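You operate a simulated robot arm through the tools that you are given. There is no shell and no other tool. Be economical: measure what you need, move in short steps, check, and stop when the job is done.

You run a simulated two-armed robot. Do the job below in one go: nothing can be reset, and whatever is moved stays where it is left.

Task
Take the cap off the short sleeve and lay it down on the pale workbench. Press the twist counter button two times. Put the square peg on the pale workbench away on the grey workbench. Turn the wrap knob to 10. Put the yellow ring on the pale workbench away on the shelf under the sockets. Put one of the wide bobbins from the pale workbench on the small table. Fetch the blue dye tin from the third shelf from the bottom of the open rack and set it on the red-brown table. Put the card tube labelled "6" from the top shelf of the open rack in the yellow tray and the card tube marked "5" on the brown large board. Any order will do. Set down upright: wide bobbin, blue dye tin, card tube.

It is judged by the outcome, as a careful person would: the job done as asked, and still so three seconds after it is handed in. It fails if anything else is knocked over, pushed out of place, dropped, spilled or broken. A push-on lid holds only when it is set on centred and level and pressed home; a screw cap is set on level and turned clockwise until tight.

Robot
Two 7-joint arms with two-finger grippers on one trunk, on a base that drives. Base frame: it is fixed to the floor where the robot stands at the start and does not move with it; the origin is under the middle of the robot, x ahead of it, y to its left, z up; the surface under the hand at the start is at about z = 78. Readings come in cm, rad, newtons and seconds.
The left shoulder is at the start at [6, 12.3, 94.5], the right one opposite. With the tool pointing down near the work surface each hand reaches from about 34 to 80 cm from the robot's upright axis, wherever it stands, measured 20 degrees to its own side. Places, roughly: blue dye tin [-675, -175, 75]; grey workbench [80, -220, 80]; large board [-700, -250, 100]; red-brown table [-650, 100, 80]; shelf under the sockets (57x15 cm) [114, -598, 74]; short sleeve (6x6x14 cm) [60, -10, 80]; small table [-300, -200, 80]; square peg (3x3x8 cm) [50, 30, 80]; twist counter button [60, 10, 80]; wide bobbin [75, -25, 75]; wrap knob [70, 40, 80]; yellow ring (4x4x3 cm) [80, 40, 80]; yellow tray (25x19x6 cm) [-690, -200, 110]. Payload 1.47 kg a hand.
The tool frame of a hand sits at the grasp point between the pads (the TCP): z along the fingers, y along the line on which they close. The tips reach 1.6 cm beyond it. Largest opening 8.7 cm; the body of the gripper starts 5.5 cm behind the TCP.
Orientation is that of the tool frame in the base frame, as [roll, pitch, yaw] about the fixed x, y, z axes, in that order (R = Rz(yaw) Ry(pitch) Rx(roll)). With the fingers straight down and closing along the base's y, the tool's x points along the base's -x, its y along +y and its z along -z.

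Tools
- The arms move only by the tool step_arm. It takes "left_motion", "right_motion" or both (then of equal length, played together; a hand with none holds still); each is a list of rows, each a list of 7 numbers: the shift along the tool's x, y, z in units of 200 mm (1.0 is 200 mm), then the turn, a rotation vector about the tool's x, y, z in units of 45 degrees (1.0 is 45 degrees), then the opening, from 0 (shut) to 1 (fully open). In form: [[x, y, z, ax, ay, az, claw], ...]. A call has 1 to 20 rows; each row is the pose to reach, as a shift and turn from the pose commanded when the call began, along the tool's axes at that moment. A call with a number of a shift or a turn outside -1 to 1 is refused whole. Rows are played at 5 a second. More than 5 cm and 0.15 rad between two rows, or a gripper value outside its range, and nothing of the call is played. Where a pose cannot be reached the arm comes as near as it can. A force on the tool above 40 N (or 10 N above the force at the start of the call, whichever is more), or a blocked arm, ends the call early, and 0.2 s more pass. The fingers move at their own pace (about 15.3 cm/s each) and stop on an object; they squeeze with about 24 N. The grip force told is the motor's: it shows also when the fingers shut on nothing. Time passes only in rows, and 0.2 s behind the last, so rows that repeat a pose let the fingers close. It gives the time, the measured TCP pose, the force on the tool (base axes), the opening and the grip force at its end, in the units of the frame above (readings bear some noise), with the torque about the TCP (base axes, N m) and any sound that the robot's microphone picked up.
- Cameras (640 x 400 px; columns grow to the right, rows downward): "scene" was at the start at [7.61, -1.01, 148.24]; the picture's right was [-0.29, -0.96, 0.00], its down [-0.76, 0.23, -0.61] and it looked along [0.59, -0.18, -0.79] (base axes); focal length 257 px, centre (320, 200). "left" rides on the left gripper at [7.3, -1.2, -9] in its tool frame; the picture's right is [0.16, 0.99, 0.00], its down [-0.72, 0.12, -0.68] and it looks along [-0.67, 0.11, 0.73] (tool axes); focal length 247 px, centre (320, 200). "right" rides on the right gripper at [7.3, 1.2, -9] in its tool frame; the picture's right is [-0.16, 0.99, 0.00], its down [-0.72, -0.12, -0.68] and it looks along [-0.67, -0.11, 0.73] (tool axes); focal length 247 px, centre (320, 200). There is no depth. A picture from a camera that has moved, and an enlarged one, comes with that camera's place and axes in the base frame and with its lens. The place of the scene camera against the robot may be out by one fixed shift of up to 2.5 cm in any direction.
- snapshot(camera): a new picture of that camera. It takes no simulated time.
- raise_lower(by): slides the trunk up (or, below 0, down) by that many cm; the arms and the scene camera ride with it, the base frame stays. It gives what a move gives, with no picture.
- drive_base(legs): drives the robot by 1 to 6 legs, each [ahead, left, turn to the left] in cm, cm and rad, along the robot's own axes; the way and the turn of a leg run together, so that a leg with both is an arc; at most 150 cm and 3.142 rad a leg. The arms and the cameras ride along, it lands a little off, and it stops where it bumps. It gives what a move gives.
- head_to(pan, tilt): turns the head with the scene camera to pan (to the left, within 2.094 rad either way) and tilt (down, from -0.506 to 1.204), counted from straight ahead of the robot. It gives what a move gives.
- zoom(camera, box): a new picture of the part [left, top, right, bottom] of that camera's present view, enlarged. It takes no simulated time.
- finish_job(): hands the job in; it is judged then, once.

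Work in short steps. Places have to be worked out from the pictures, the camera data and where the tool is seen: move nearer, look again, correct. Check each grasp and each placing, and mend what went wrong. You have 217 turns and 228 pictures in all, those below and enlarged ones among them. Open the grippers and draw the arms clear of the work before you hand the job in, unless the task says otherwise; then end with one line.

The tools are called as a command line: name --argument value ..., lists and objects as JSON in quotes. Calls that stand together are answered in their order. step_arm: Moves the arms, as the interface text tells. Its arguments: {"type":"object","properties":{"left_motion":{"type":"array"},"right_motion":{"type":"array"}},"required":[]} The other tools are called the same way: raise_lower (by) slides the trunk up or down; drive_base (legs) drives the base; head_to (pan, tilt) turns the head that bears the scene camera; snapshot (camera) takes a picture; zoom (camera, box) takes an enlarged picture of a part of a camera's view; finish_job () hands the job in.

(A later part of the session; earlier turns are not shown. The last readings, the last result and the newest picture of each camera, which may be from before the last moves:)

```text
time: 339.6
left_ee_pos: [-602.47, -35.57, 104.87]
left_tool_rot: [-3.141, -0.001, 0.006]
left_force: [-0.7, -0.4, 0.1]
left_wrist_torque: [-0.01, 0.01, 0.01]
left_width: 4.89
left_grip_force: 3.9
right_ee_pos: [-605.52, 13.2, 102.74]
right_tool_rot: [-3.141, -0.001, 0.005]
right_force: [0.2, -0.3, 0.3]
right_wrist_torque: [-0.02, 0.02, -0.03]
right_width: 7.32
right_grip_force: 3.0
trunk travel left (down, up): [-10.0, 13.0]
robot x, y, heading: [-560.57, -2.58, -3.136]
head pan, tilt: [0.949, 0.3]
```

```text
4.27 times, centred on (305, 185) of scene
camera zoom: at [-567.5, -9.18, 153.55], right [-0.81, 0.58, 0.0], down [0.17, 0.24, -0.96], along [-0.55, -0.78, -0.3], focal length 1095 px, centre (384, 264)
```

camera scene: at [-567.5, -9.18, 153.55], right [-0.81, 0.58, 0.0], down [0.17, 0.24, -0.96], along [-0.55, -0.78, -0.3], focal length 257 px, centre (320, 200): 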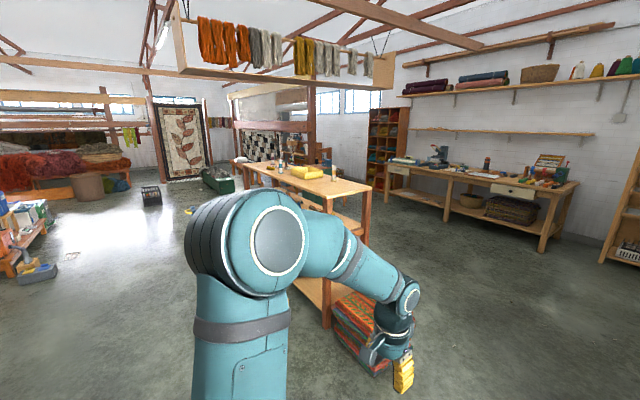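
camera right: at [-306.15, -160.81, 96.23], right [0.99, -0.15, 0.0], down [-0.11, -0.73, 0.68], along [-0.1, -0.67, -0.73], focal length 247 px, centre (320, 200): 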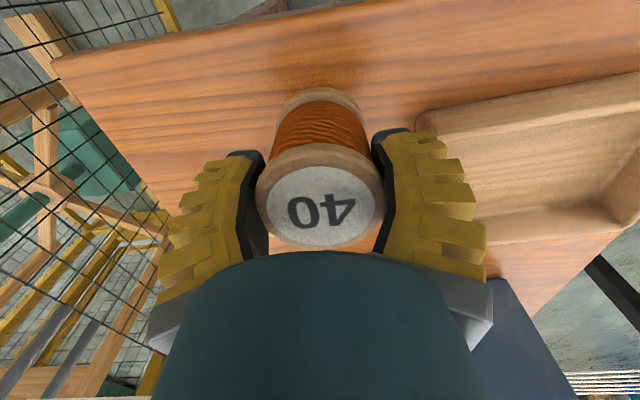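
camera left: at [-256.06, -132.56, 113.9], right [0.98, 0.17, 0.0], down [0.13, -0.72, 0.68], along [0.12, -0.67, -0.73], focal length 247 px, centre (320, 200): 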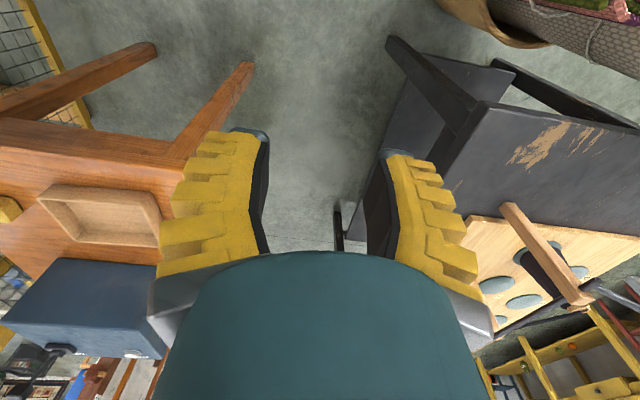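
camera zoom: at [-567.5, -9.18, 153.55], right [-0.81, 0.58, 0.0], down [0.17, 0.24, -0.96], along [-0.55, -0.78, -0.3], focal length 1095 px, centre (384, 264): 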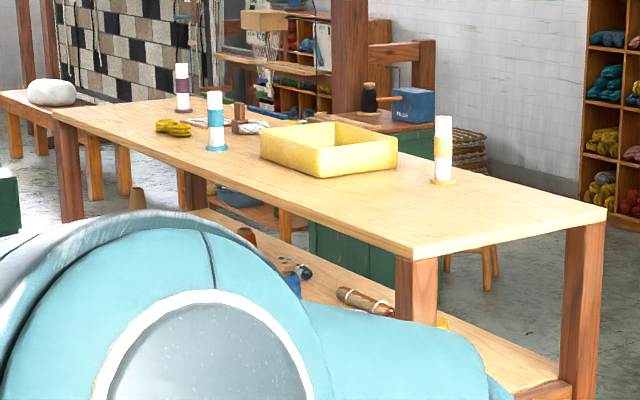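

The rack spans x −658…−702, y −133…−290, top at z ≈ 106: tubes with orange, blue and purple bands, the yellow tray between. I drive around to its back side: on to x ≈ −778, turn around, and sidestep to y ≈ −190.

drive_base --legs '[[109, 0, 0], [109, 0, 0], [0, 0, -3.14], [0, -100, 0], [0, -85, 0]]'

head_to --pan 0 --tilt 0.55

snapshot --camera "scene"

```text
time: 373.7
left_ee_pos: [-734.35, -154.37, 104.98]
left_tool_rot: [-3.141, -0.002, -3.13]
left_force: [-0.2, -0.2, 1.0]
left_wrist_torque: [0.01, 0.02, -0.03]
left_width: 4.91
left_grip_force: 4.2
right_ee_pos: [-731.08, -203.09, 102.73]
right_tool_rot: [-3.14, -0.001, -3.133]
right_force: [-1.0, -0.9, -0.5]
right_wrist_torque: [0.01, -0.01, 0.03]
right_width: 7.32
right_grip_force: 2.2
trunk travel left (down, up): [-10.0, 13.0]
robot x, y, heading: [-776.29, -187.34, 0.01]
head pan, tilt: [0.949, 0.3]
```

```text
time: 375.0
left_ee_pos: [-734.29, -154.42, 104.95]
left_tool_rot: [-3.139, -0.003, -3.13]
left_force: [0.1, -0.4, 0.2]
left_wrist_torque: [-0.02, 0.02, -0.03]
left_width: 4.93
left_grip_force: 3.6
right_ee_pos: [-731.1, -203.07, 102.78]
right_tool_rot: [-3.14, 0.001, -3.132]
right_force: [0.3, 0.4, -0.5]
right_wrist_torque: [-0.01, 0.0, 0.0]
right_width: 7.3
right_grip_force: 2.6
trunk travel left (down, up): [-10.0, 13.0]
robot x, y, heading: [-776.41, -187.67, 0.009]
head pan, tilt: [0.0, 0.55]
```

```text
84 pictures are left
camera scene: at [-766.66, -186.26, 151.25], right [0.01, -1.0, 0.0], down [-0.52, 0.0, -0.85], along [0.85, 0.01, -0.52], focal length 257 px, centre (320, 200)
```

scene: 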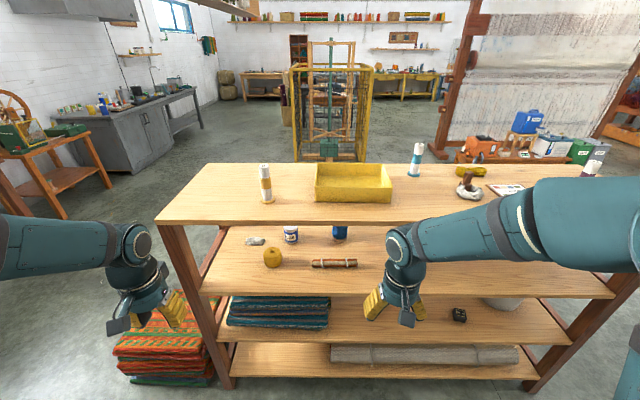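

Good access from the back. I zoom to read the tubes' labels and inspect the third shelf.

zoom --camera "scene" --box '[240, 130, 440, 280]'

zoom --camera "scene" --box '[400, 130, 620, 260]'

```text
2.67 times, centred on (340, 205) of scene
camera zoom: at [-766.66, -186.26, 151.25], right [0.01, -1.0, 0.0], down [-0.52, 0.0, -0.85], along [0.85, 0.01, -0.52], focal length 684 px, centre (267, 187)
```

zoom: 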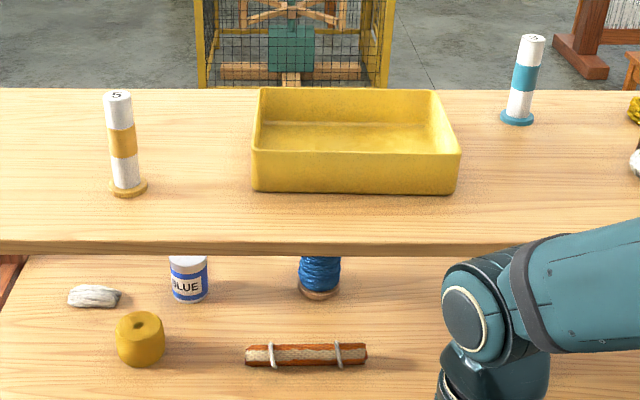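

```text
2.91 times, centred on (510, 195) of scene
camera zoom: at [-766.66, -186.26, 151.25], right [0.01, -1.0, 0.0], down [-0.52, 0.0, -0.85], along [0.85, 0.01, -0.52], focal length 747 px, centre (-233, 214)
```

zoom: 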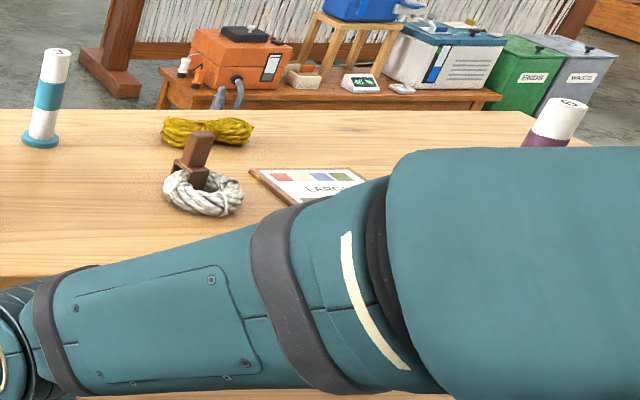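

zoom --camera "scene" --box '[255, 155, 285, 205]'

zoom --camera "scene" --box '[405, 135, 430, 180]'

zoom --camera "scene" --box '[570, 150, 610, 190]'

```text
8.00 times, centred on (270, 180) of scene
camera zoom: at [-766.66, -186.26, 151.25], right [0.01, -1.0, 0.0], down [-0.52, 0.0, -0.85], along [0.85, 0.01, -0.52], focal length 2053 px, centre (720, 360)
```

zoom: 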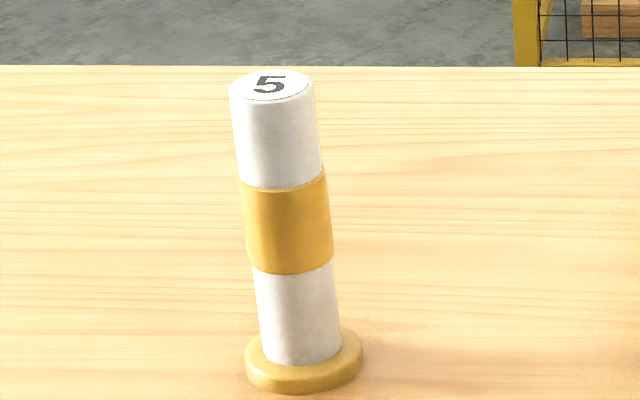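

```text
8.89 times, centred on (418, 158) of scene
camera zoom: at [-766.66, -186.26, 151.25], right [0.01, -1.0, 0.0], down [-0.52, 0.0, -0.85], along [0.85, 0.01, -0.52], focal length 2282 px, centre (-547, 578)
```

zoom: 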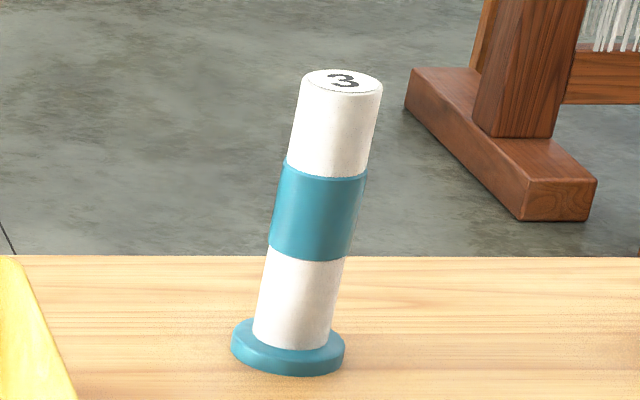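

```text
10.00 times, centred on (590, 170) of scene
camera zoom: at [-766.66, -186.26, 151.25], right [0.01, -1.0, 0.0], down [-0.52, 0.0, -0.85], along [0.85, 0.01, -0.52], focal length 2567 px, centre (-2380, 500)
```

zoom: 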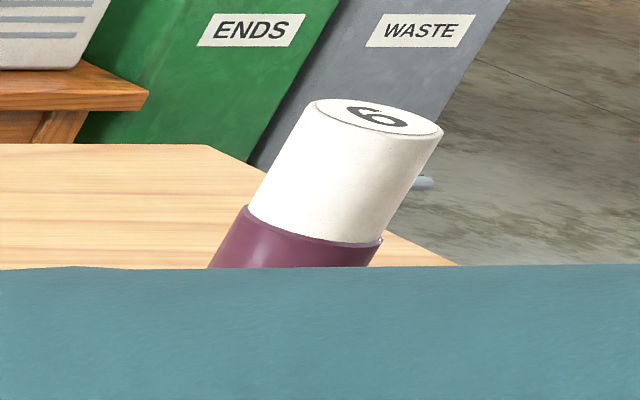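

Tube 5 has the orange band, tube 3 the blue, and the purple-banded one is 6. The dye tin is the white-blue can marked BLUE on the third shelf; the large board is the framed "LARGE" card. I raise the trunk and both hands well above the shelf before driving closer.

raise_lower --by 13

step_arm --left_motion '[[0, 0, -0.2, 0, 0, 0, 0.6], [0, 0, -0.4, 0, 0, 0, 0.6], [0, 0, -0.6, 0, 0, 0, 0.6], [0, 0, -0.7, 0, 0, 0, 0.6]]' --right_motion '[[0, 0, -0.2, 0, 0, 0, 0.6], [0, 0, -0.4, 0, 0, 0, 0.6], [0, 0, -0.6, 0, 0, 0, 0.6], [0, 0, -0.8, 0, 0, 0, 0.6]]'

```text
time: 376.5
left_ee_pos: [-734.3, -154.39, 117.85]
left_tool_rot: [3.141, -0.002, -3.13]
left_force: [0.1, 0.2, -0.5]
left_wrist_torque: [0.04, -0.03, 0.0]
left_width: 4.92
left_grip_force: 3.8
right_ee_pos: [-731.2, -203.1, 115.68]
right_tool_rot: [3.141, -0.001, -3.133]
right_force: [-0.1, -0.5, 0.5]
right_wrist_torque: [0.0, 0.01, 0.0]
right_width: 7.32
right_grip_force: 3.0
trunk travel left (down, up): [-23.0, 0.0]
robot x, y, heading: [-776.21, -187.58, 0.01]
head pan, tilt: [0.0, 0.55]
```

```text
time: 377.5
left_ee_pos: [-734.31, -154.4, 131.85]
left_tool_rot: [3.141, -0.002, -3.13]
left_force: [-1.1, 0.3, -0.1]
left_wrist_torque: [-0.01, -0.01, -0.01]
left_width: 5.73
left_grip_force: 3.9
right_ee_pos: [-731.32, -203.14, 131.66]
right_tool_rot: [3.14, 0.0, -3.133]
right_force: [1.0, 0.8, 0.8]
right_wrist_torque: [0.0, -0.01, 0.03]
right_width: 5.73
right_grip_force: 3.8
trunk travel left (down, up): [-23.0, 0.0]
robot x, y, heading: [-775.98, -187.47, 0.012]
head pan, tilt: [0.0, 0.55]
```

Now I drive 34 cm ahead to stand close behind the rack (hands at z 132, above everything), and view tube 5 with the left camera.

drive_base --legs '[[34, 0, -0.011]]'

snapshot --camera "left"

head_to --pan 0 --tilt 0.85

snapshot --camera "scene"

```text
time: 379.7
left_ee_pos: [-700.58, -154.7, 131.74]
left_tool_rot: [-3.142, -0.002, -3.139]
left_force: [-0.4, 0.6, 0.0]
left_wrist_torque: [0.02, 0.03, -0.01]
left_width: 5.72
left_grip_force: 3.6
right_ee_pos: [-697.96, -203.4, 131.74]
right_tool_rot: [3.142, -0.001, 3.14]
right_force: [0.1, -0.2, 0.1]
right_wrist_torque: [0.0, 0.01, -0.02]
right_width: 5.75
right_grip_force: 3.7
trunk travel left (down, up): [-23.0, 0.0]
robot x, y, heading: [-742.82, -187.62, -0.008]
head pan, tilt: [0.0, 0.55]
```

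```text
78 pictures are left
camera left: at [-707.83, -155.89, 140.86], right [-0.16, 0.99, 0.0], down [0.72, 0.12, 0.68], along [0.67, 0.11, -0.73], focal length 247 px, centre (320, 200)
```

left: 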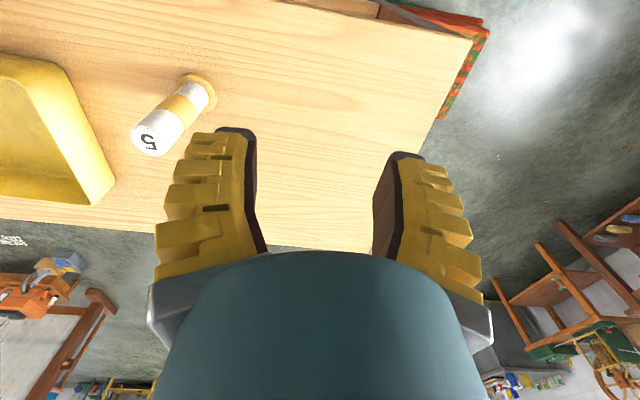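

```text
time: 380.5
left_ee_pos: [-700.69, -154.66, 131.89]
left_tool_rot: [3.141, -0.002, -3.14]
left_force: [0.2, 0.0, 0.9]
left_wrist_torque: [-0.02, -0.01, -0.01]
left_width: 5.75
left_grip_force: 3.9
right_ee_pos: [-698.04, -203.47, 131.82]
right_tool_rot: [-3.141, 0.002, 3.14]
right_force: [-1.0, 0.1, 0.2]
right_wrist_torque: [-0.01, 0.0, 0.02]
right_width: 5.75
right_grip_force: 4.4
trunk travel left (down, up): [-23.0, 0.0]
robot x, y, heading: [-742.47, -187.76, -0.005]
head pan, tilt: [0.0, 0.85]
```

```text
77 pictures are left
camera scene: at [-734.53, -186.26, 161.72], right [0.0, -1.0, 0.0], down [-0.75, 0.0, -0.66], along [0.66, 0.0, -0.75], focal length 257 px, centre (320, 200)
```

scene: 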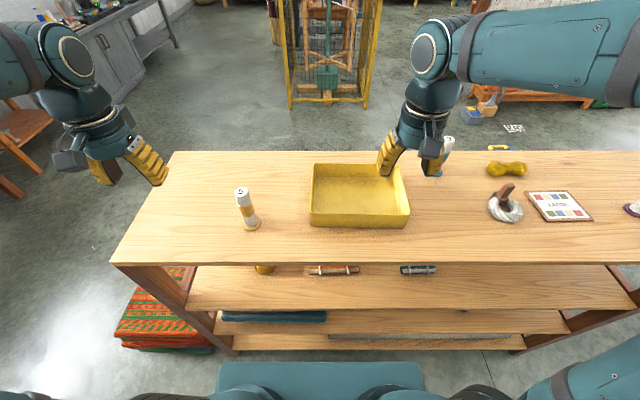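

Tube 5 stands at (−693.5, −170.2), top z ≈ 119.5, consistent from base and top. I move the left hand above it.

step_arm --left_motion '[[-0.09, -0.19, 0, 0, 0, 0, 0.65], [-0.18, -0.38, 0, 0, 0, 0, 0.65], [-0.27, -0.58, 0, 0, 0, 0, 0.65], [-0.355, -0.775, 0, 0, 0, 0, 0.65], [-0.355, -0.775, 0.2, 0, 0, 0, 0.65], [-0.355, -0.775, 0.38, 0, 0, 0, 0.65], [-0.355, -0.775, 0.38, 0, 0, 0, 0.65]]'

snapshot --camera "left"

```text
time: 382.1
left_ee_pos: [-693.59, -170.16, 124.38]
left_tool_rot: [-3.141, -0.002, -3.14]
left_force: [-0.5, -0.8, -0.2]
left_wrist_torque: [-0.01, -0.01, 0.02]
left_width: 6.15
left_grip_force: 3.3
right_ee_pos: [-698.15, -203.43, 131.84]
right_tool_rot: [-3.141, 0.0, 3.14]
right_force: [0.8, -0.6, 0.7]
right_wrist_torque: [0.0, 0.01, 0.04]
right_width: 5.73
right_grip_force: 3.6
trunk travel left (down, up): [-23.0, 0.0]
robot x, y, heading: [-742.78, -187.36, -0.001]
head pan, tilt: [0.0, 0.85]
```

```text
76 pictures are left
camera left: at [-700.9, -171.3, 133.37], right [-0.16, 0.99, 0.0], down [0.72, 0.12, 0.68], along [0.67, 0.11, -0.73], focal length 247 px, centre (320, 200)
```

left: 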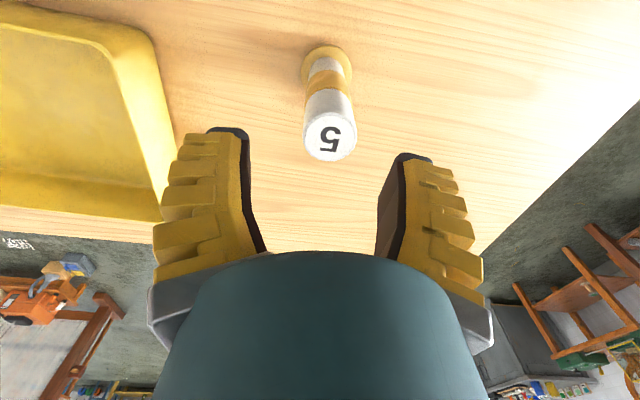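

Slight correction (+0.7 in y), descend to z 116 and grip.

step_arm --left_motion '[[0.005, 0.035, 0.1, 0, 0, 0, 0.65], [0.005, 0.035, 0.25, 0, 0, 0, 0.65], [0.005, 0.035, 0.36, 0, 0, 0, 0.65], [0.005, 0.035, 0.42, 0, 0, 0, 0.65], [0.005, 0.035, 0.42, 0, 0, 0, 0.35], [0.005, 0.035, 0.42, 0, 0, 0, 0.1], [0.005, 0.035, 0.42, 0, 0, 0, 0], [0.005, 0.035, 0.42, 0, 0, 0, 0]]'

snapshot --camera "left"

```text
time: 383.9
left_ee_pos: [-693.75, -169.49, 115.88]
left_tool_rot: [3.141, 0.001, -3.141]
left_force: [-2.1, 0.1, 5.8]
left_wrist_torque: [0.04, 0.32, 0.04]
left_width: 2.55
left_grip_force: 23.9
right_ee_pos: [-698.01, -203.52, 131.7]
right_tool_rot: [-3.141, 0.001, 3.139]
right_force: [-0.1, -0.6, -0.3]
right_wrist_torque: [-0.01, -0.04, 0.02]
right_width: 5.71
right_grip_force: 3.4
trunk travel left (down, up): [-23.0, 0.0]
robot x, y, heading: [-742.77, -187.38, -0.001]
head pan, tilt: [0.0, 0.85]
```

```text
75 pictures are left
camera left: at [-700.96, -170.7, 124.94], right [-0.16, 0.99, 0.0], down [0.72, 0.12, 0.68], along [0.67, 0.11, -0.73], focal length 247 px, centre (320, 200)
```

left: 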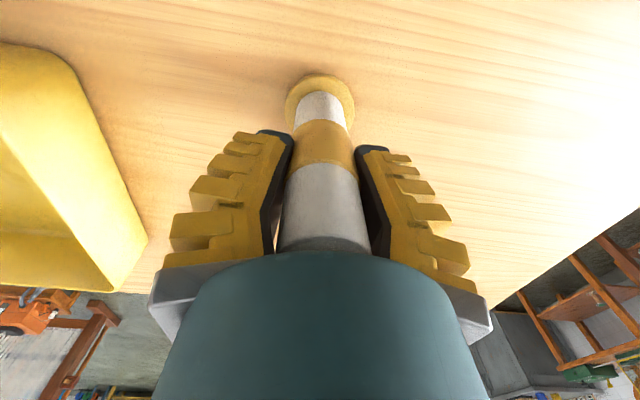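

Gripped (the palm just touches the tube top). I lift 18 cm.

step_arm --left_motion '[[0, 0, -0.1, 0, 0, 0, 0], [0, 0, -0.3, 0, 0, 0, 0], [0, 0, -0.5, 0, 0, 0, 0], [0, 0, -0.7, 0, 0, 0, 0], [0, 0, -0.9, 0, 0, 0, 0], [0, 0, -0.9, 0, 0, 0, 0]]'

snapshot --camera "left"

```text
time: 385.3
left_ee_pos: [-693.58, -169.34, 133.91]
left_tool_rot: [3.141, -0.001, -3.139]
left_force: [0.0, 0.2, -0.7]
left_wrist_torque: [-0.01, 0.0, -0.01]
left_width: 2.16
left_grip_force: 24.2
right_ee_pos: [-698.05, -203.59, 131.78]
right_tool_rot: [3.141, -0.002, 3.139]
right_force: [-0.2, -0.4, -0.3]
right_wrist_torque: [0.02, 0.05, -0.02]
right_width: 5.75
right_grip_force: 3.9
trunk travel left (down, up): [-23.0, 0.0]
robot x, y, heading: [-742.77, -187.14, 0.002]
head pan, tilt: [0.0, 0.85]
```

```text
74 pictures are left
camera left: at [-700.86, -170.63, 142.92], right [-0.16, 0.99, 0.0], down [0.72, 0.12, 0.68], along [0.67, 0.11, -0.73], focal length 247 px, centre (320, 200)
```

left: 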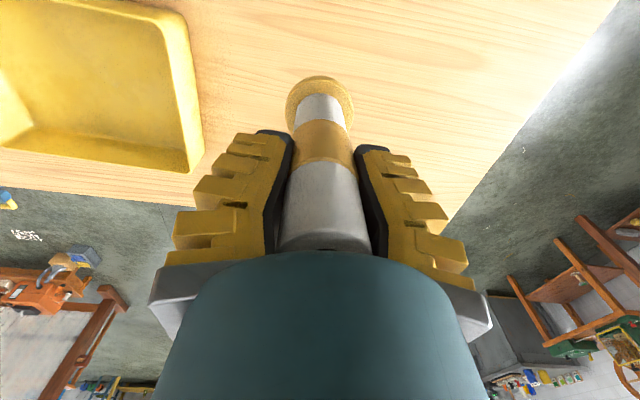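

Tube 5 is held, its bottom above all other items. I sidestep right 62 cm toward the board and tube 6.

drive_base --legs '[[0, -62, 0]]'

snapshot --camera "scene"

snapshot --camera "right"

```text
time: 391.2
left_ee_pos: [-693.73, -231.09, 133.88]
left_tool_rot: [3.141, -0.003, -3.14]
left_force: [0.5, 0.3, -0.1]
left_wrist_torque: [0.04, 0.0, -0.01]
left_width: 2.1
left_grip_force: 24.7
right_ee_pos: [-698.07, -265.04, 131.66]
right_tool_rot: [3.14, 0.001, -3.141]
right_force: [-0.6, -0.7, 0.3]
right_wrist_torque: [-0.01, 0.04, 0.02]
right_width: 5.73
right_grip_force: 3.6
trunk travel left (down, up): [-23.0, 0.0]
robot x, y, heading: [-742.83, -248.85, 0.0]
head pan, tilt: [0.0, 0.85]
```

```text
73 pictures are left
camera scene: at [-734.59, -247.92, 161.71], right [0.0, -1.0, 0.0], down [-0.75, 0.0, -0.66], along [0.66, 0.0, -0.75], focal length 257 px, centre (320, 200)
```

scene: 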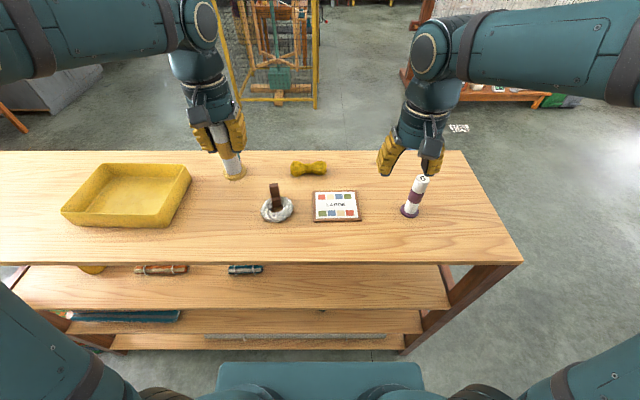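

```text
72 pictures are left
camera right: at [-705.38, -263.83, 140.85], right [0.16, 0.99, 0.0], down [0.72, -0.12, 0.68], along [0.67, -0.11, -0.73], focal length 247 px, centre (320, 200)
```

right: 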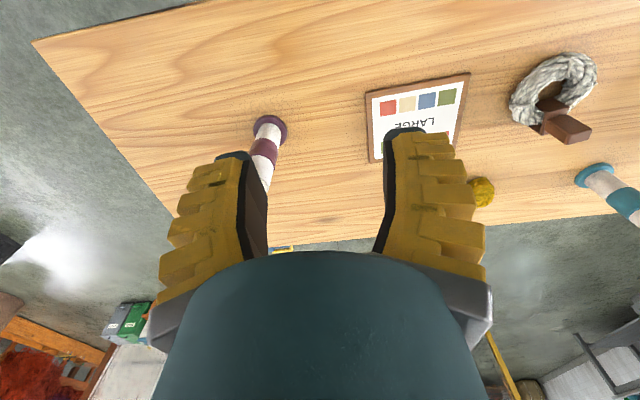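

The board spans about x −693…−681, y −246…−259. First I take tube 6 at about (−690, −273.7) with the right hand.

step_arm --right_motion '[[-0.13, -0.15, 0, 0, 0, 0, 0.65], [-0.27, -0.3, 0, 0, 0, 0, 0.65], [-0.405, -0.435, 0, 0, 0, 0, 0.65], [-0.405, -0.435, 0.2, 0, 0, 0, 0.65], [-0.405, -0.435, 0.36, 0, 0, 0, 0.65], [-0.405, -0.435, 0.36, 0, 0, 0, 0.65]]'

snapshot --camera "right"

```text
time: 392.6
left_ee_pos: [-693.86, -231.11, 133.92]
left_tool_rot: [-3.141, 0.0, -3.139]
left_force: [-0.3, -0.1, -0.4]
left_wrist_torque: [0.0, 0.01, -0.02]
left_width: 2.07
left_grip_force: 23.7
right_ee_pos: [-690.15, -273.99, 124.62]
right_tool_rot: [-3.141, 0.0, 3.139]
right_force: [0.5, 0.2, -0.3]
right_wrist_torque: [0.0, 0.0, 0.0]
right_width: 6.14
right_grip_force: 3.3
trunk travel left (down, up): [-23.0, 0.0]
robot x, y, heading: [-742.87, -248.97, -0.005]
head pan, tilt: [0.0, 0.85]
```

```text
71 pictures are left
camera right: at [-697.36, -272.64, 133.66], right [0.16, 0.99, 0.0], down [0.72, -0.12, 0.68], along [0.67, -0.11, -0.73], focal length 247 px, centre (320, 200)
```

right: 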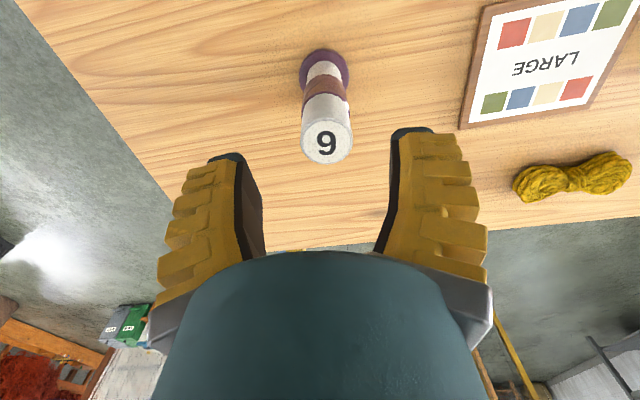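

Centred within half a cm. I descend, grip and lift tube 6.

step_arm --right_motion '[[-0.03, 0.025, 0.1, 0, 0, 0, 0.65], [-0.03, 0.025, 0.25, 0, 0, 0, 0.65], [-0.03, 0.025, 0.36, 0, 0, 0, 0.65], [-0.03, 0.025, 0.41, 0, 0, 0, 0.65], [-0.03, 0.025, 0.41, 0, 0, 0, 0.35], [-0.03, 0.025, 0.41, 0, 0, 0, 0.1], [-0.03, 0.025, 0.41, 0, 0, 0, 0], [-0.03, 0.025, 0.41, 0, 0, 0, 0], [-0.03, 0.025, 0.25, 0, 0, 0, 0], [-0.03, 0.025, 0.05, 0, 0, 0, 0], [-0.03, 0.025, -0.15, 0, 0, 0, 0], [-0.03, 0.025, -0.35, 0, 0, 0, 0], [-0.03, 0.025, -0.48, 0, 0, 0, 0]]'

snapshot --camera "right"

```text
time: 395.4
left_ee_pos: [-693.74, -231.08, 133.95]
left_tool_rot: [-3.14, -0.003, -3.141]
left_force: [0.0, -0.2, -1.0]
left_wrist_torque: [-0.02, -0.01, 0.0]
left_width: 2.08
left_grip_force: 24.2
right_ee_pos: [-689.62, -273.32, 134.06]
right_tool_rot: [3.141, 0.0, 3.14]
right_force: [-0.5, 0.3, 0.5]
right_wrist_torque: [-0.02, 0.0, -0.01]
right_width: 2.28
right_grip_force: 24.2
trunk travel left (down, up): [-23.0, 0.0]
robot x, y, heading: [-742.91, -249.2, -0.002]
head pan, tilt: [0.0, 0.85]
```

```text
70 pictures are left
camera right: at [-696.77, -272.03, 143.19], right [0.16, 0.99, 0.0], down [0.72, -0.12, 0.68], along [0.67, -0.11, -0.73], focal length 247 px, centre (320, 200)
```

right: 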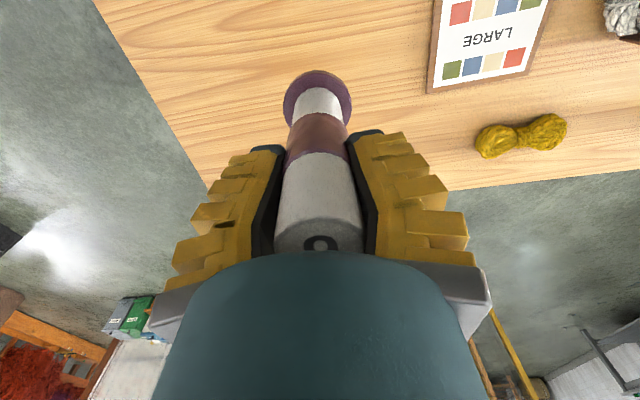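

Tube 6 is held. Now the left hand carries tube 5 over the board centre (−687, −252.5).

step_arm --left_motion '[[-0.07, -0.2, 0, 0, 0, 0, 0], [-0.14, -0.4, 0, 0, 0, 0, 0], [-0.21, -0.6, 0, 0, 0, 0, 0], [-0.28, -0.8, 0, 0, 0, 0, 0], [-0.335, -0.98, 0, 0, 0, 0, 0], [-0.335, -0.98, 0, 0, 0, 0, 0]]'

step_arm --left_motion '[[0, -0.09, 0, 0, 0, 0, 0], [0, -0.09, 0.2, 0, 0, 0, 0], [0, -0.09, 0.4, 0, 0, 0, 0], [0, -0.09, 0.6, 0, 0, 0, 0], [0, -0.09, 0.7, 0, 0, 0, 0], [0, -0.09, 0.7, 0, 0, 0, 0]]'

snapshot --camera "left"

zoom --camera "scene" --box '[240, 110, 440, 260]'

```text
time: 396.8
left_ee_pos: [-686.97, -250.65, 133.99]
left_tool_rot: [-3.141, 0.0, -3.139]
left_force: [-0.2, 0.5, -0.4]
left_wrist_torque: [0.0, -0.03, 0.0]
left_width: 2.06
left_grip_force: 24.0
right_ee_pos: [-689.68, -273.42, 134.17]
right_tool_rot: [3.141, 0.0, 3.14]
right_force: [0.2, -0.1, 0.0]
right_wrist_torque: [-0.03, -0.02, 0.0]
right_width: 2.23
right_grip_force: 24.0
trunk travel left (down, up): [-23.0, 0.0]
robot x, y, heading: [-743.2, -248.9, -0.002]
head pan, tilt: [0.0, 0.85]
```

```text
time: 398.2
left_ee_pos: [-687.0, -252.51, 119.68]
left_tool_rot: [-3.139, 0.0, -3.141]
left_force: [0.2, 0.1, -0.1]
left_wrist_torque: [0.04, 0.02, 0.0]
left_width: 2.03
left_grip_force: 23.4
right_ee_pos: [-689.55, -273.3, 134.11]
right_tool_rot: [-3.141, 0.0, -3.14]
right_force: [0.0, 0.0, 0.1]
right_wrist_torque: [0.01, -0.04, -0.01]
right_width: 2.22
right_grip_force: 23.6
trunk travel left (down, up): [-23.0, 0.0]
robot x, y, heading: [-742.85, -249.04, -0.006]
head pan, tilt: [0.0, 0.85]
```

```text
69 pictures are left
camera left: at [-694.31, -253.65, 128.87], right [-0.16, 0.99, 0.0], down [0.72, 0.12, 0.68], along [0.67, 0.11, -0.73], focal length 247 px, centre (320, 200)
```

left: 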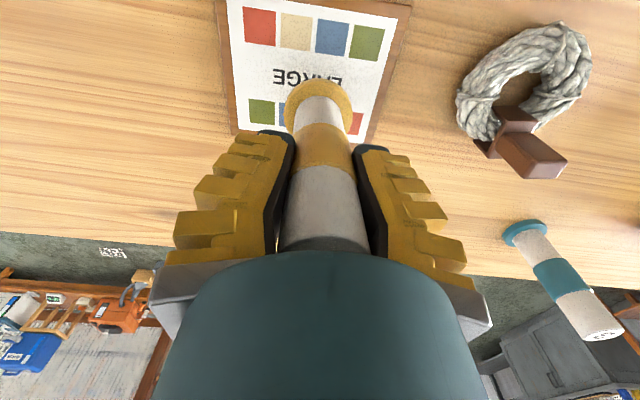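

```text
2.67 times, centred on (340, 185) of scene
camera zoom: at [-734.6, -247.92, 161.71], right [0.0, -1.0, 0.0], down [-0.75, 0.0, -0.66], along [0.66, 0.0, -0.75], focal length 684 px, centre (267, 240)
```

zoom: 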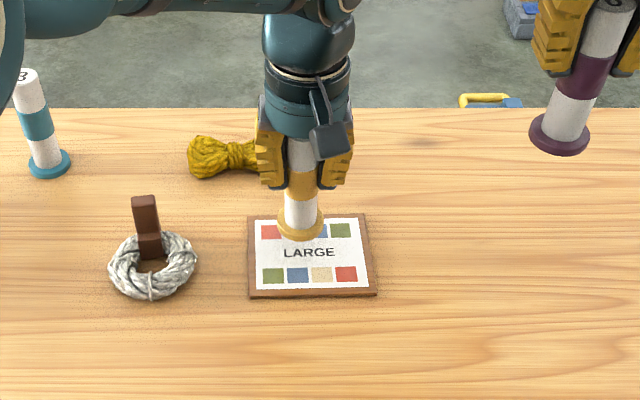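

The tube is right above the board's middle. I lower by touch.

step_arm --left_motion '[[0, -0.02, 0.04, 0, 0, 0, 0], [0.01, -0.02, 0.08, 0, 0, 0, 0], [0.02, -0.02, 0.11, 0, 0, 0, 0], [0.02, -0.02, 0.11, 0, 0, 0, 0]]'

```text
time: 399.2
left_ee_pos: [-687.24, -252.84, 117.63]
left_tool_rot: [-3.139, -0.002, -3.139]
left_force: [-0.2, 0.1, 0.2]
left_wrist_torque: [0.03, -0.03, 0.01]
left_width: 2.01
left_grip_force: 24.1
right_ee_pos: [-689.56, -273.3, 134.06]
right_tool_rot: [3.14, 0.001, 3.138]
right_force: [-1.4, 0.6, -0.8]
right_wrist_torque: [0.01, 0.01, 0.01]
right_width: 2.19
right_grip_force: 23.6
trunk travel left (down, up): [-23.0, 0.0]
robot x, y, heading: [-742.91, -249.26, -0.003]
head pan, tilt: [0.0, 0.85]
```

step_arm --left_motion '[[0, 0, 0.01, 0, 0, 0, 0], [0, 0, 0.02, 0, 0, 0, 0], [0, 0, 0.03, 0, 0, 0, 0], [0, 0, 0.04, 0, 0, 0, 0], [0, 0, 0.04, 0, 0, 0, 0]]'

```text
time: 400.4
left_ee_pos: [-687.47, -252.84, 116.87]
left_tool_rot: [-3.141, -0.001, -3.141]
left_force: [-0.6, 0.1, -0.7]
left_wrist_torque: [0.0, -0.01, -0.03]
left_width: 2.01
left_grip_force: 24.1
right_ee_pos: [-689.52, -273.44, 134.13]
right_tool_rot: [3.141, 0.001, 3.141]
right_force: [0.1, 0.2, 0.2]
right_wrist_torque: [-0.03, 0.01, -0.04]
right_width: 2.15
right_grip_force: 23.5
trunk travel left (down, up): [-23.0, 0.0]
robot x, y, heading: [-742.88, -249.15, -0.002]
head pan, tilt: [0.0, 0.85]
```

step_arm --left_motion '[[0, 0, 0.008, 0, 0, 0, 0], [0, 0, 0.016, 0, 0, 0, 0], [0, 0, 0.024, 0, 0, 0, 0], [0, 0, 0.024, 0, 0, 0, 0]]'

zoom --camera "scene" --box '[290, 150, 390, 230]'

```text
time: 401.4
left_ee_pos: [-687.45, -252.83, 116.6]
left_tool_rot: [-3.139, 0.003, -3.139]
left_force: [3.0, -2.0, 12.5]
left_wrist_torque: [-0.03, -0.01, 0.01]
left_width: 2.19
left_grip_force: 23.8
right_ee_pos: [-689.67, -273.42, 134.11]
right_tool_rot: [3.141, -0.001, 3.139]
right_force: [-0.3, 0.1, -0.3]
right_wrist_torque: [0.02, 0.03, 0.03]
right_width: 2.15
right_grip_force: 24.1
trunk travel left (down, up): [-23.0, 0.0]
robot x, y, heading: [-742.8, -248.84, -0.0]
head pan, tilt: [0.0, 0.85]
```

```text
5.00 times, centred on (340, 190) of scene
camera zoom: at [-734.64, -247.93, 161.72], right [0.0, -1.0, 0.0], down [-0.75, 0.0, -0.66], along [0.66, 0.0, -0.75], focal length 1283 px, centre (220, 250)
```

zoom: 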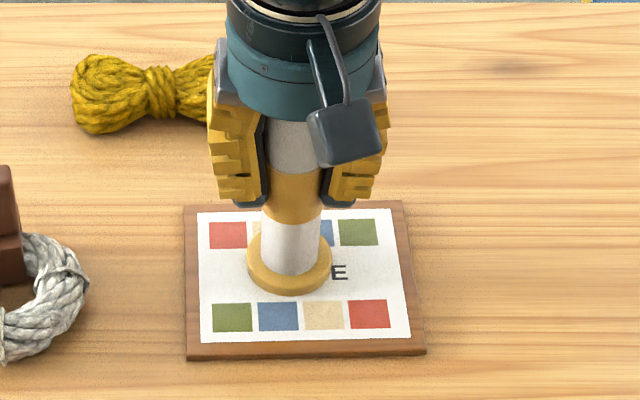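

Contact, standing on the board. I ease off, release and rise.

step_arm --left_motion '[[0, 0, -0.006, 0, 0, 0, 0], [0, 0, -0.006, 0, 0, 0, 0.3], [0, 0, -0.006, 0, 0, 0, 0.5], [0, 0, -0.006, 0, 0, 0, 0.65], [0, 0, -0.006, 0, 0, 0, 0.65], [0, 0, -0.1, 0, 0, 0, 0.65], [0, 0, -0.3, 0, 0, 0, 0.65], [0, 0, -0.5, 0, 0, 0, 0.65], [0, 0, -0.7, 0, 0, 0, 0.65], [0, 0, -0.85, 0, 0, 0, 0.65]]'

snapshot --camera "scene"

```text
time: 403.6
left_ee_pos: [-687.47, -253.03, 133.56]
left_tool_rot: [-3.141, -0.002, -3.139]
left_force: [-0.2, 0.3, 0.4]
left_wrist_torque: [-0.04, 0.0, -0.01]
left_width: 6.17
left_grip_force: 3.2
right_ee_pos: [-689.53, -273.4, 134.13]
right_tool_rot: [3.141, -0.001, 3.141]
right_force: [0.4, -0.2, -1.0]
right_wrist_torque: [-0.02, -0.02, 0.02]
right_width: 2.13
right_grip_force: 23.7
trunk travel left (down, up): [-23.0, 0.0]
robot x, y, heading: [-742.74, -248.85, -0.005]
head pan, tilt: [0.0, 0.85]
```

```text
66 pictures are left
camera scene: at [-734.61, -247.92, 161.71], right [0.0, -1.0, 0.0], down [-0.75, 0.0, -0.66], along [0.66, 0.0, -0.75], focal length 257 px, centre (320, 200)
```

scene: 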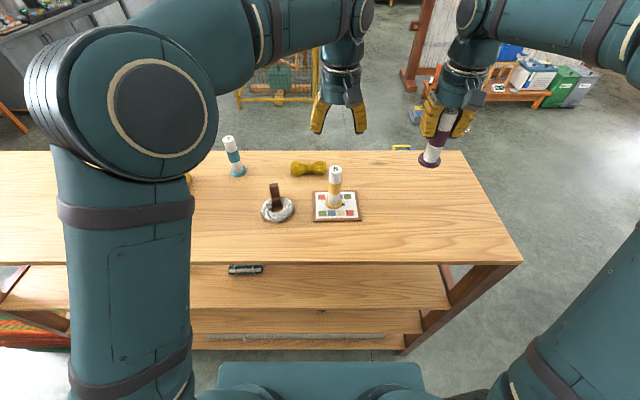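

Tube 5 stands on the board. I raise tube 6 a little more for clearance, and sidestep left 60 cm to bring it near the yellow tray.

step_arm --right_motion '[[0.1, 0, -0.1, 0, 0, 0, 0], [0.3, 0, -0.2, 0, 0, 0, 0], [0.5, 0, -0.2, 0, 0, 0, 0], [0.6, 0, -0.2, 0, 0, 0, 0]]' --left_motion '[[0.1, 0, 0, 0, 0, 0, 0.65], [0.3, 0.1, 0, 0, 0, 0, 0.65], [0.5, 0.3, 0, 0, 0, 0, 0.65], [0.6, 0.5, 0, 0, 0, 0, 0.65]]'

drive_base --legs '[[0, 62, 0]]'

snapshot --camera "scene"

snapshot --camera "right"

```text
refused: row 3 steps farther than a row can; nothing moved
```

```text
time: 409.6
left_ee_pos: [-687.38, -190.41, 133.41]
left_tool_rot: [-3.141, -0.003, -3.14]
left_force: [-0.4, -0.3, -0.3]
left_wrist_torque: [-0.01, 0.01, 0.01]
left_width: 6.16
left_grip_force: 3.1
right_ee_pos: [-689.55, -210.69, 134.02]
right_tool_rot: [3.141, 0.0, 3.14]
right_force: [-0.9, 0.2, 0.4]
right_wrist_torque: [0.02, 0.02, 0.02]
right_width: 2.07
right_grip_force: 23.9
trunk travel left (down, up): [-23.0, 0.0]
robot x, y, heading: [-742.63, -186.46, -0.004]
head pan, tilt: [0.0, 0.85]
```

```text
65 pictures are left
camera scene: at [-734.5, -185.34, 161.71], right [0.0, -1.0, 0.0], down [-0.75, 0.0, -0.66], along [0.66, 0.0, -0.75], focal length 257 px, centre (320, 200)
```

scene: 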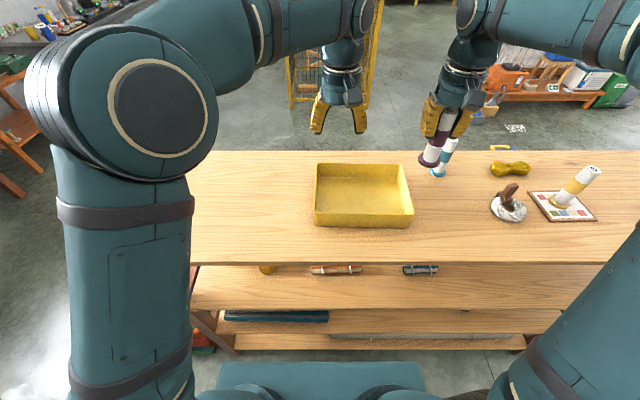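

```text
64 pictures are left
camera right: at [-696.67, -209.48, 143.15], right [0.16, 0.99, 0.0], down [0.72, -0.12, 0.68], along [0.67, -0.11, -0.73], focal length 247 px, centre (320, 200)
```

right: 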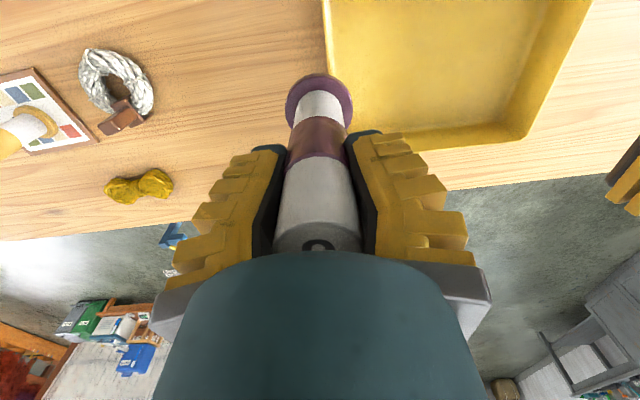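

Tube 5 still stands. The tray spans x −694…−675, y −185…−210. I move the left hand away, then carry tube 6 over the tray centre.

step_arm --left_motion '[[0.05, 0.2, 0, 0, 0, 0, 0.65], [0.1, 0.4, 0, 0, 0, 0, 0.65], [0.15, 0.6, 0, 0, 0, 0, 0.65], [0.2, 0.8, 0, 0, 0, 0, 0.65], [0.25, 1, 0, 0, 0, 0, 0.65]]'

step_arm --right_motion '[[-0.06, 0.19, 0, 0, 0, 0, 0], [-0.12, 0.38, 0, 0, 0, 0, 0], [-0.18, 0.585, 0, 0, 0, 0, 0], [-0.18, 0.585, 0.2, 0, 0, 0, 0], [-0.18, 0.585, 0.4, 0, 0, 0, 0], [-0.18, 0.585, 0.55, 0, 0, 0, 0], [-0.18, 0.585, 0.55, 0, 0, 0, 0]]'

snapshot --camera "right"

zoom --camera "scene" --box '[260, 90, 460, 240]'

```text
time: 410.8
left_ee_pos: [-692.52, -170.19, 133.45]
left_tool_rot: [-3.14, 0.0, -3.141]
left_force: [-0.6, 0.5, 0.4]
left_wrist_torque: [-0.03, -0.03, -0.02]
left_width: 6.13
left_grip_force: 3.3
right_ee_pos: [-689.52, -210.73, 134.05]
right_tool_rot: [-3.141, 0.0, 3.14]
right_force: [-0.3, -0.1, -0.1]
right_wrist_torque: [-0.04, -0.01, 0.01]
right_width: 2.07
right_grip_force: 23.8
trunk travel left (down, up): [-23.0, 0.0]
robot x, y, heading: [-742.76, -186.36, -0.001]
head pan, tilt: [0.0, 0.85]
```

```text
time: 412.4
left_ee_pos: [-692.41, -170.4, 133.54]
left_tool_rot: [3.141, -0.001, -3.141]
left_force: [-0.8, -0.3, 0.0]
left_wrist_torque: [-0.01, -0.01, -0.04]
left_width: 6.13
left_grip_force: 3.6
right_ee_pos: [-685.94, -199.08, 123.07]
right_tool_rot: [-3.14, 0.0, 3.141]
right_force: [-0.8, 0.0, -1.2]
right_wrist_torque: [0.03, 0.01, 0.0]
right_width: 2.04
right_grip_force: 24.3
trunk travel left (down, up): [-23.0, 0.0]
robot x, y, heading: [-742.62, -186.45, 0.001]
head pan, tilt: [0.0, 0.85]
```

```text
63 pictures are left
camera right: at [-693.15, -197.81, 132.17], right [0.16, 0.99, 0.0], down [0.72, -0.12, 0.68], along [0.67, -0.11, -0.73], focal length 247 px, centre (320, 200)
```

right: 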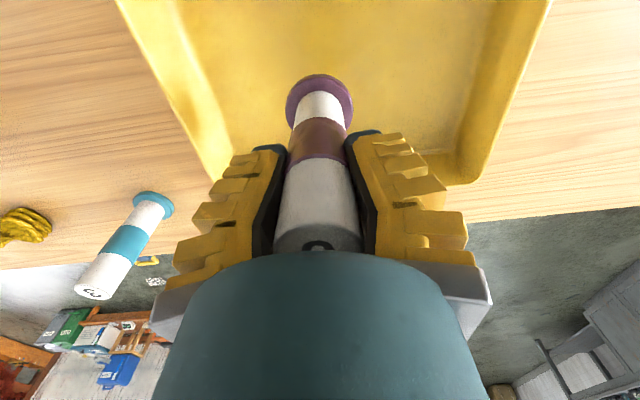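

```text
2.67 times, centred on (360, 165) of scene
camera zoom: at [-734.54, -185.36, 161.72], right [0.0, -1.0, 0.0], down [-0.75, 0.0, -0.66], along [0.66, 0.0, -0.75], focal length 684 px, centre (213, 293)
```

zoom: 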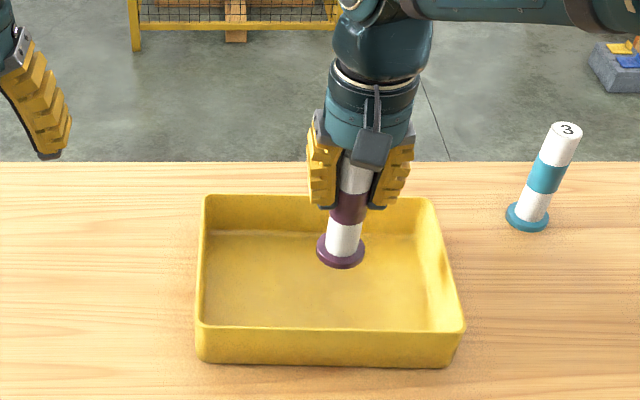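

Well above the tray's interior. I lower 5.5 cm, then by touch.

step_arm --right_motion '[[0.01, 0, 0.08, 0, 0, 0, 0], [0.02, 0, 0.16, 0, 0, 0, 0], [0.02, 0, 0.23, 0, 0, 0, 0], [0.02, 0, 0.28, 0, 0, 0, 0], [0.02, 0, 0.28, 0, 0, 0, 0]]'

step_arm --right_motion '[[0, 0, 0.01, 0, 0, 0, 0], [0, 0, 0.02, 0, 0, 0, 0], [0, 0, 0.03, 0, 0, 0, 0], [0, 0, 0.03, 0, 0, 0, 0]]'

```text
time: 413.6
left_ee_pos: [-692.44, -170.42, 133.35]
left_tool_rot: [-3.141, 0.0, -3.14]
left_force: [0.0, -0.5, -1.1]
left_wrist_torque: [-0.01, 0.0, 0.0]
left_width: 6.12
left_grip_force: 3.5
right_ee_pos: [-686.31, -199.23, 117.53]
right_tool_rot: [3.141, 0.0, 3.14]
right_force: [0.6, 0.4, -1.1]
right_wrist_torque: [0.01, -0.01, -0.01]
right_width: 2.07
right_grip_force: 24.1
trunk travel left (down, up): [-23.0, 0.0]
robot x, y, heading: [-742.77, -186.81, 0.0]
head pan, tilt: [0.0, 0.85]
```

```text
time: 414.6
left_ee_pos: [-692.44, -170.37, 133.48]
left_tool_rot: [3.141, -0.001, -3.14]
left_force: [-0.3, 0.0, -0.4]
left_wrist_torque: [0.02, -0.01, -0.02]
left_width: 6.13
left_grip_force: 3.9
right_ee_pos: [-686.21, -199.13, 116.9]
right_tool_rot: [-3.141, 0.0, 3.141]
right_force: [-0.4, 0.0, -0.8]
right_wrist_torque: [0.0, 0.01, -0.06]
right_width: 2.03
right_grip_force: 23.9
trunk travel left (down, up): [-23.0, 0.0]
robot x, y, heading: [-742.8, -186.37, -0.003]
head pan, tilt: [0.0, 0.85]
```

step_arm --right_motion '[[0, 0, 0.008, 0, 0, 0, 0], [0, 0, 0.016, 0, 0, 0, 0], [0, 0, 0.024, 0, 0, 0, 0], [0, 0, 0.03, 0, 0, 0, 0], [0, 0, 0.03, 0, 0, 0, 0]]'

```text
time: 415.8
left_ee_pos: [-692.57, -170.36, 133.51]
left_tool_rot: [3.14, -0.001, -3.141]
left_force: [0.3, 0.3, 0.2]
left_wrist_torque: [0.0, 0.01, 0.02]
left_width: 6.15
left_grip_force: 3.5
right_ee_pos: [-686.38, -199.04, 116.38]
right_tool_rot: [-3.14, 0.003, 3.14]
right_force: [1.5, -3.3, 21.5]
right_wrist_torque: [-0.03, -0.07, -0.03]
right_width: 2.77
right_grip_force: 24.4
trunk travel left (down, up): [-23.0, 0.0]
robot x, y, heading: [-742.68, -186.36, 0.003]
head pan, tilt: [0.0, 0.85]
```

Contact (21 N). I ease off, release and rise, then check.

step_arm --right_motion '[[0, 0, -0.01, 0, 0, 0, 0], [0, 0, -0.01, 0, 0, 0, 0.3], [0, 0, -0.01, 0, 0, 0, 0.5], [0, 0, -0.01, 0, 0, 0, 0.65], [0, 0, -0.01, 0, 0, 0, 0.65], [0, 0, -0.1, 0, 0, 0, 0.65], [0, 0, -0.3, 0, 0, 0, 0.65], [0, 0, -0.5, 0, 0, 0, 0.65], [0, 0, -0.7, 0, 0, 0, 0.65], [0, 0, -0.87, 0, 0, 0, 0.65]]'

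zoom --camera "scene" --box '[280, 100, 620, 280]'

```text
time: 418.0
left_ee_pos: [-692.5, -170.39, 133.4]
left_tool_rot: [-3.139, 0.0, -3.14]
left_force: [-0.5, -0.2, -0.3]
left_wrist_torque: [-0.01, 0.07, 0.01]
left_width: 6.15
left_grip_force: 3.6
right_ee_pos: [-686.39, -199.23, 133.77]
right_tool_rot: [3.14, -0.001, 3.139]
right_force: [-0.9, 0.5, -0.1]
right_wrist_torque: [0.02, -0.01, -0.01]
right_width: 6.14
right_grip_force: 3.3
trunk travel left (down, up): [-23.0, 0.0]
robot x, y, heading: [-742.86, -186.45, -0.002]
head pan, tilt: [0.0, 0.85]
```

```text
1.88 times, centred on (450, 190) of scene
camera zoom: at [-734.54, -185.34, 161.71], right [0.0, -1.0, 0.0], down [-0.75, 0.0, -0.66], along [0.66, 0.0, -0.75], focal length 483 px, centre (75, 219)
```

zoom: 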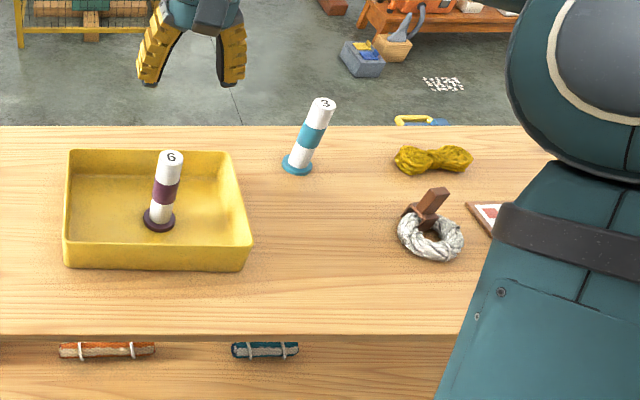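

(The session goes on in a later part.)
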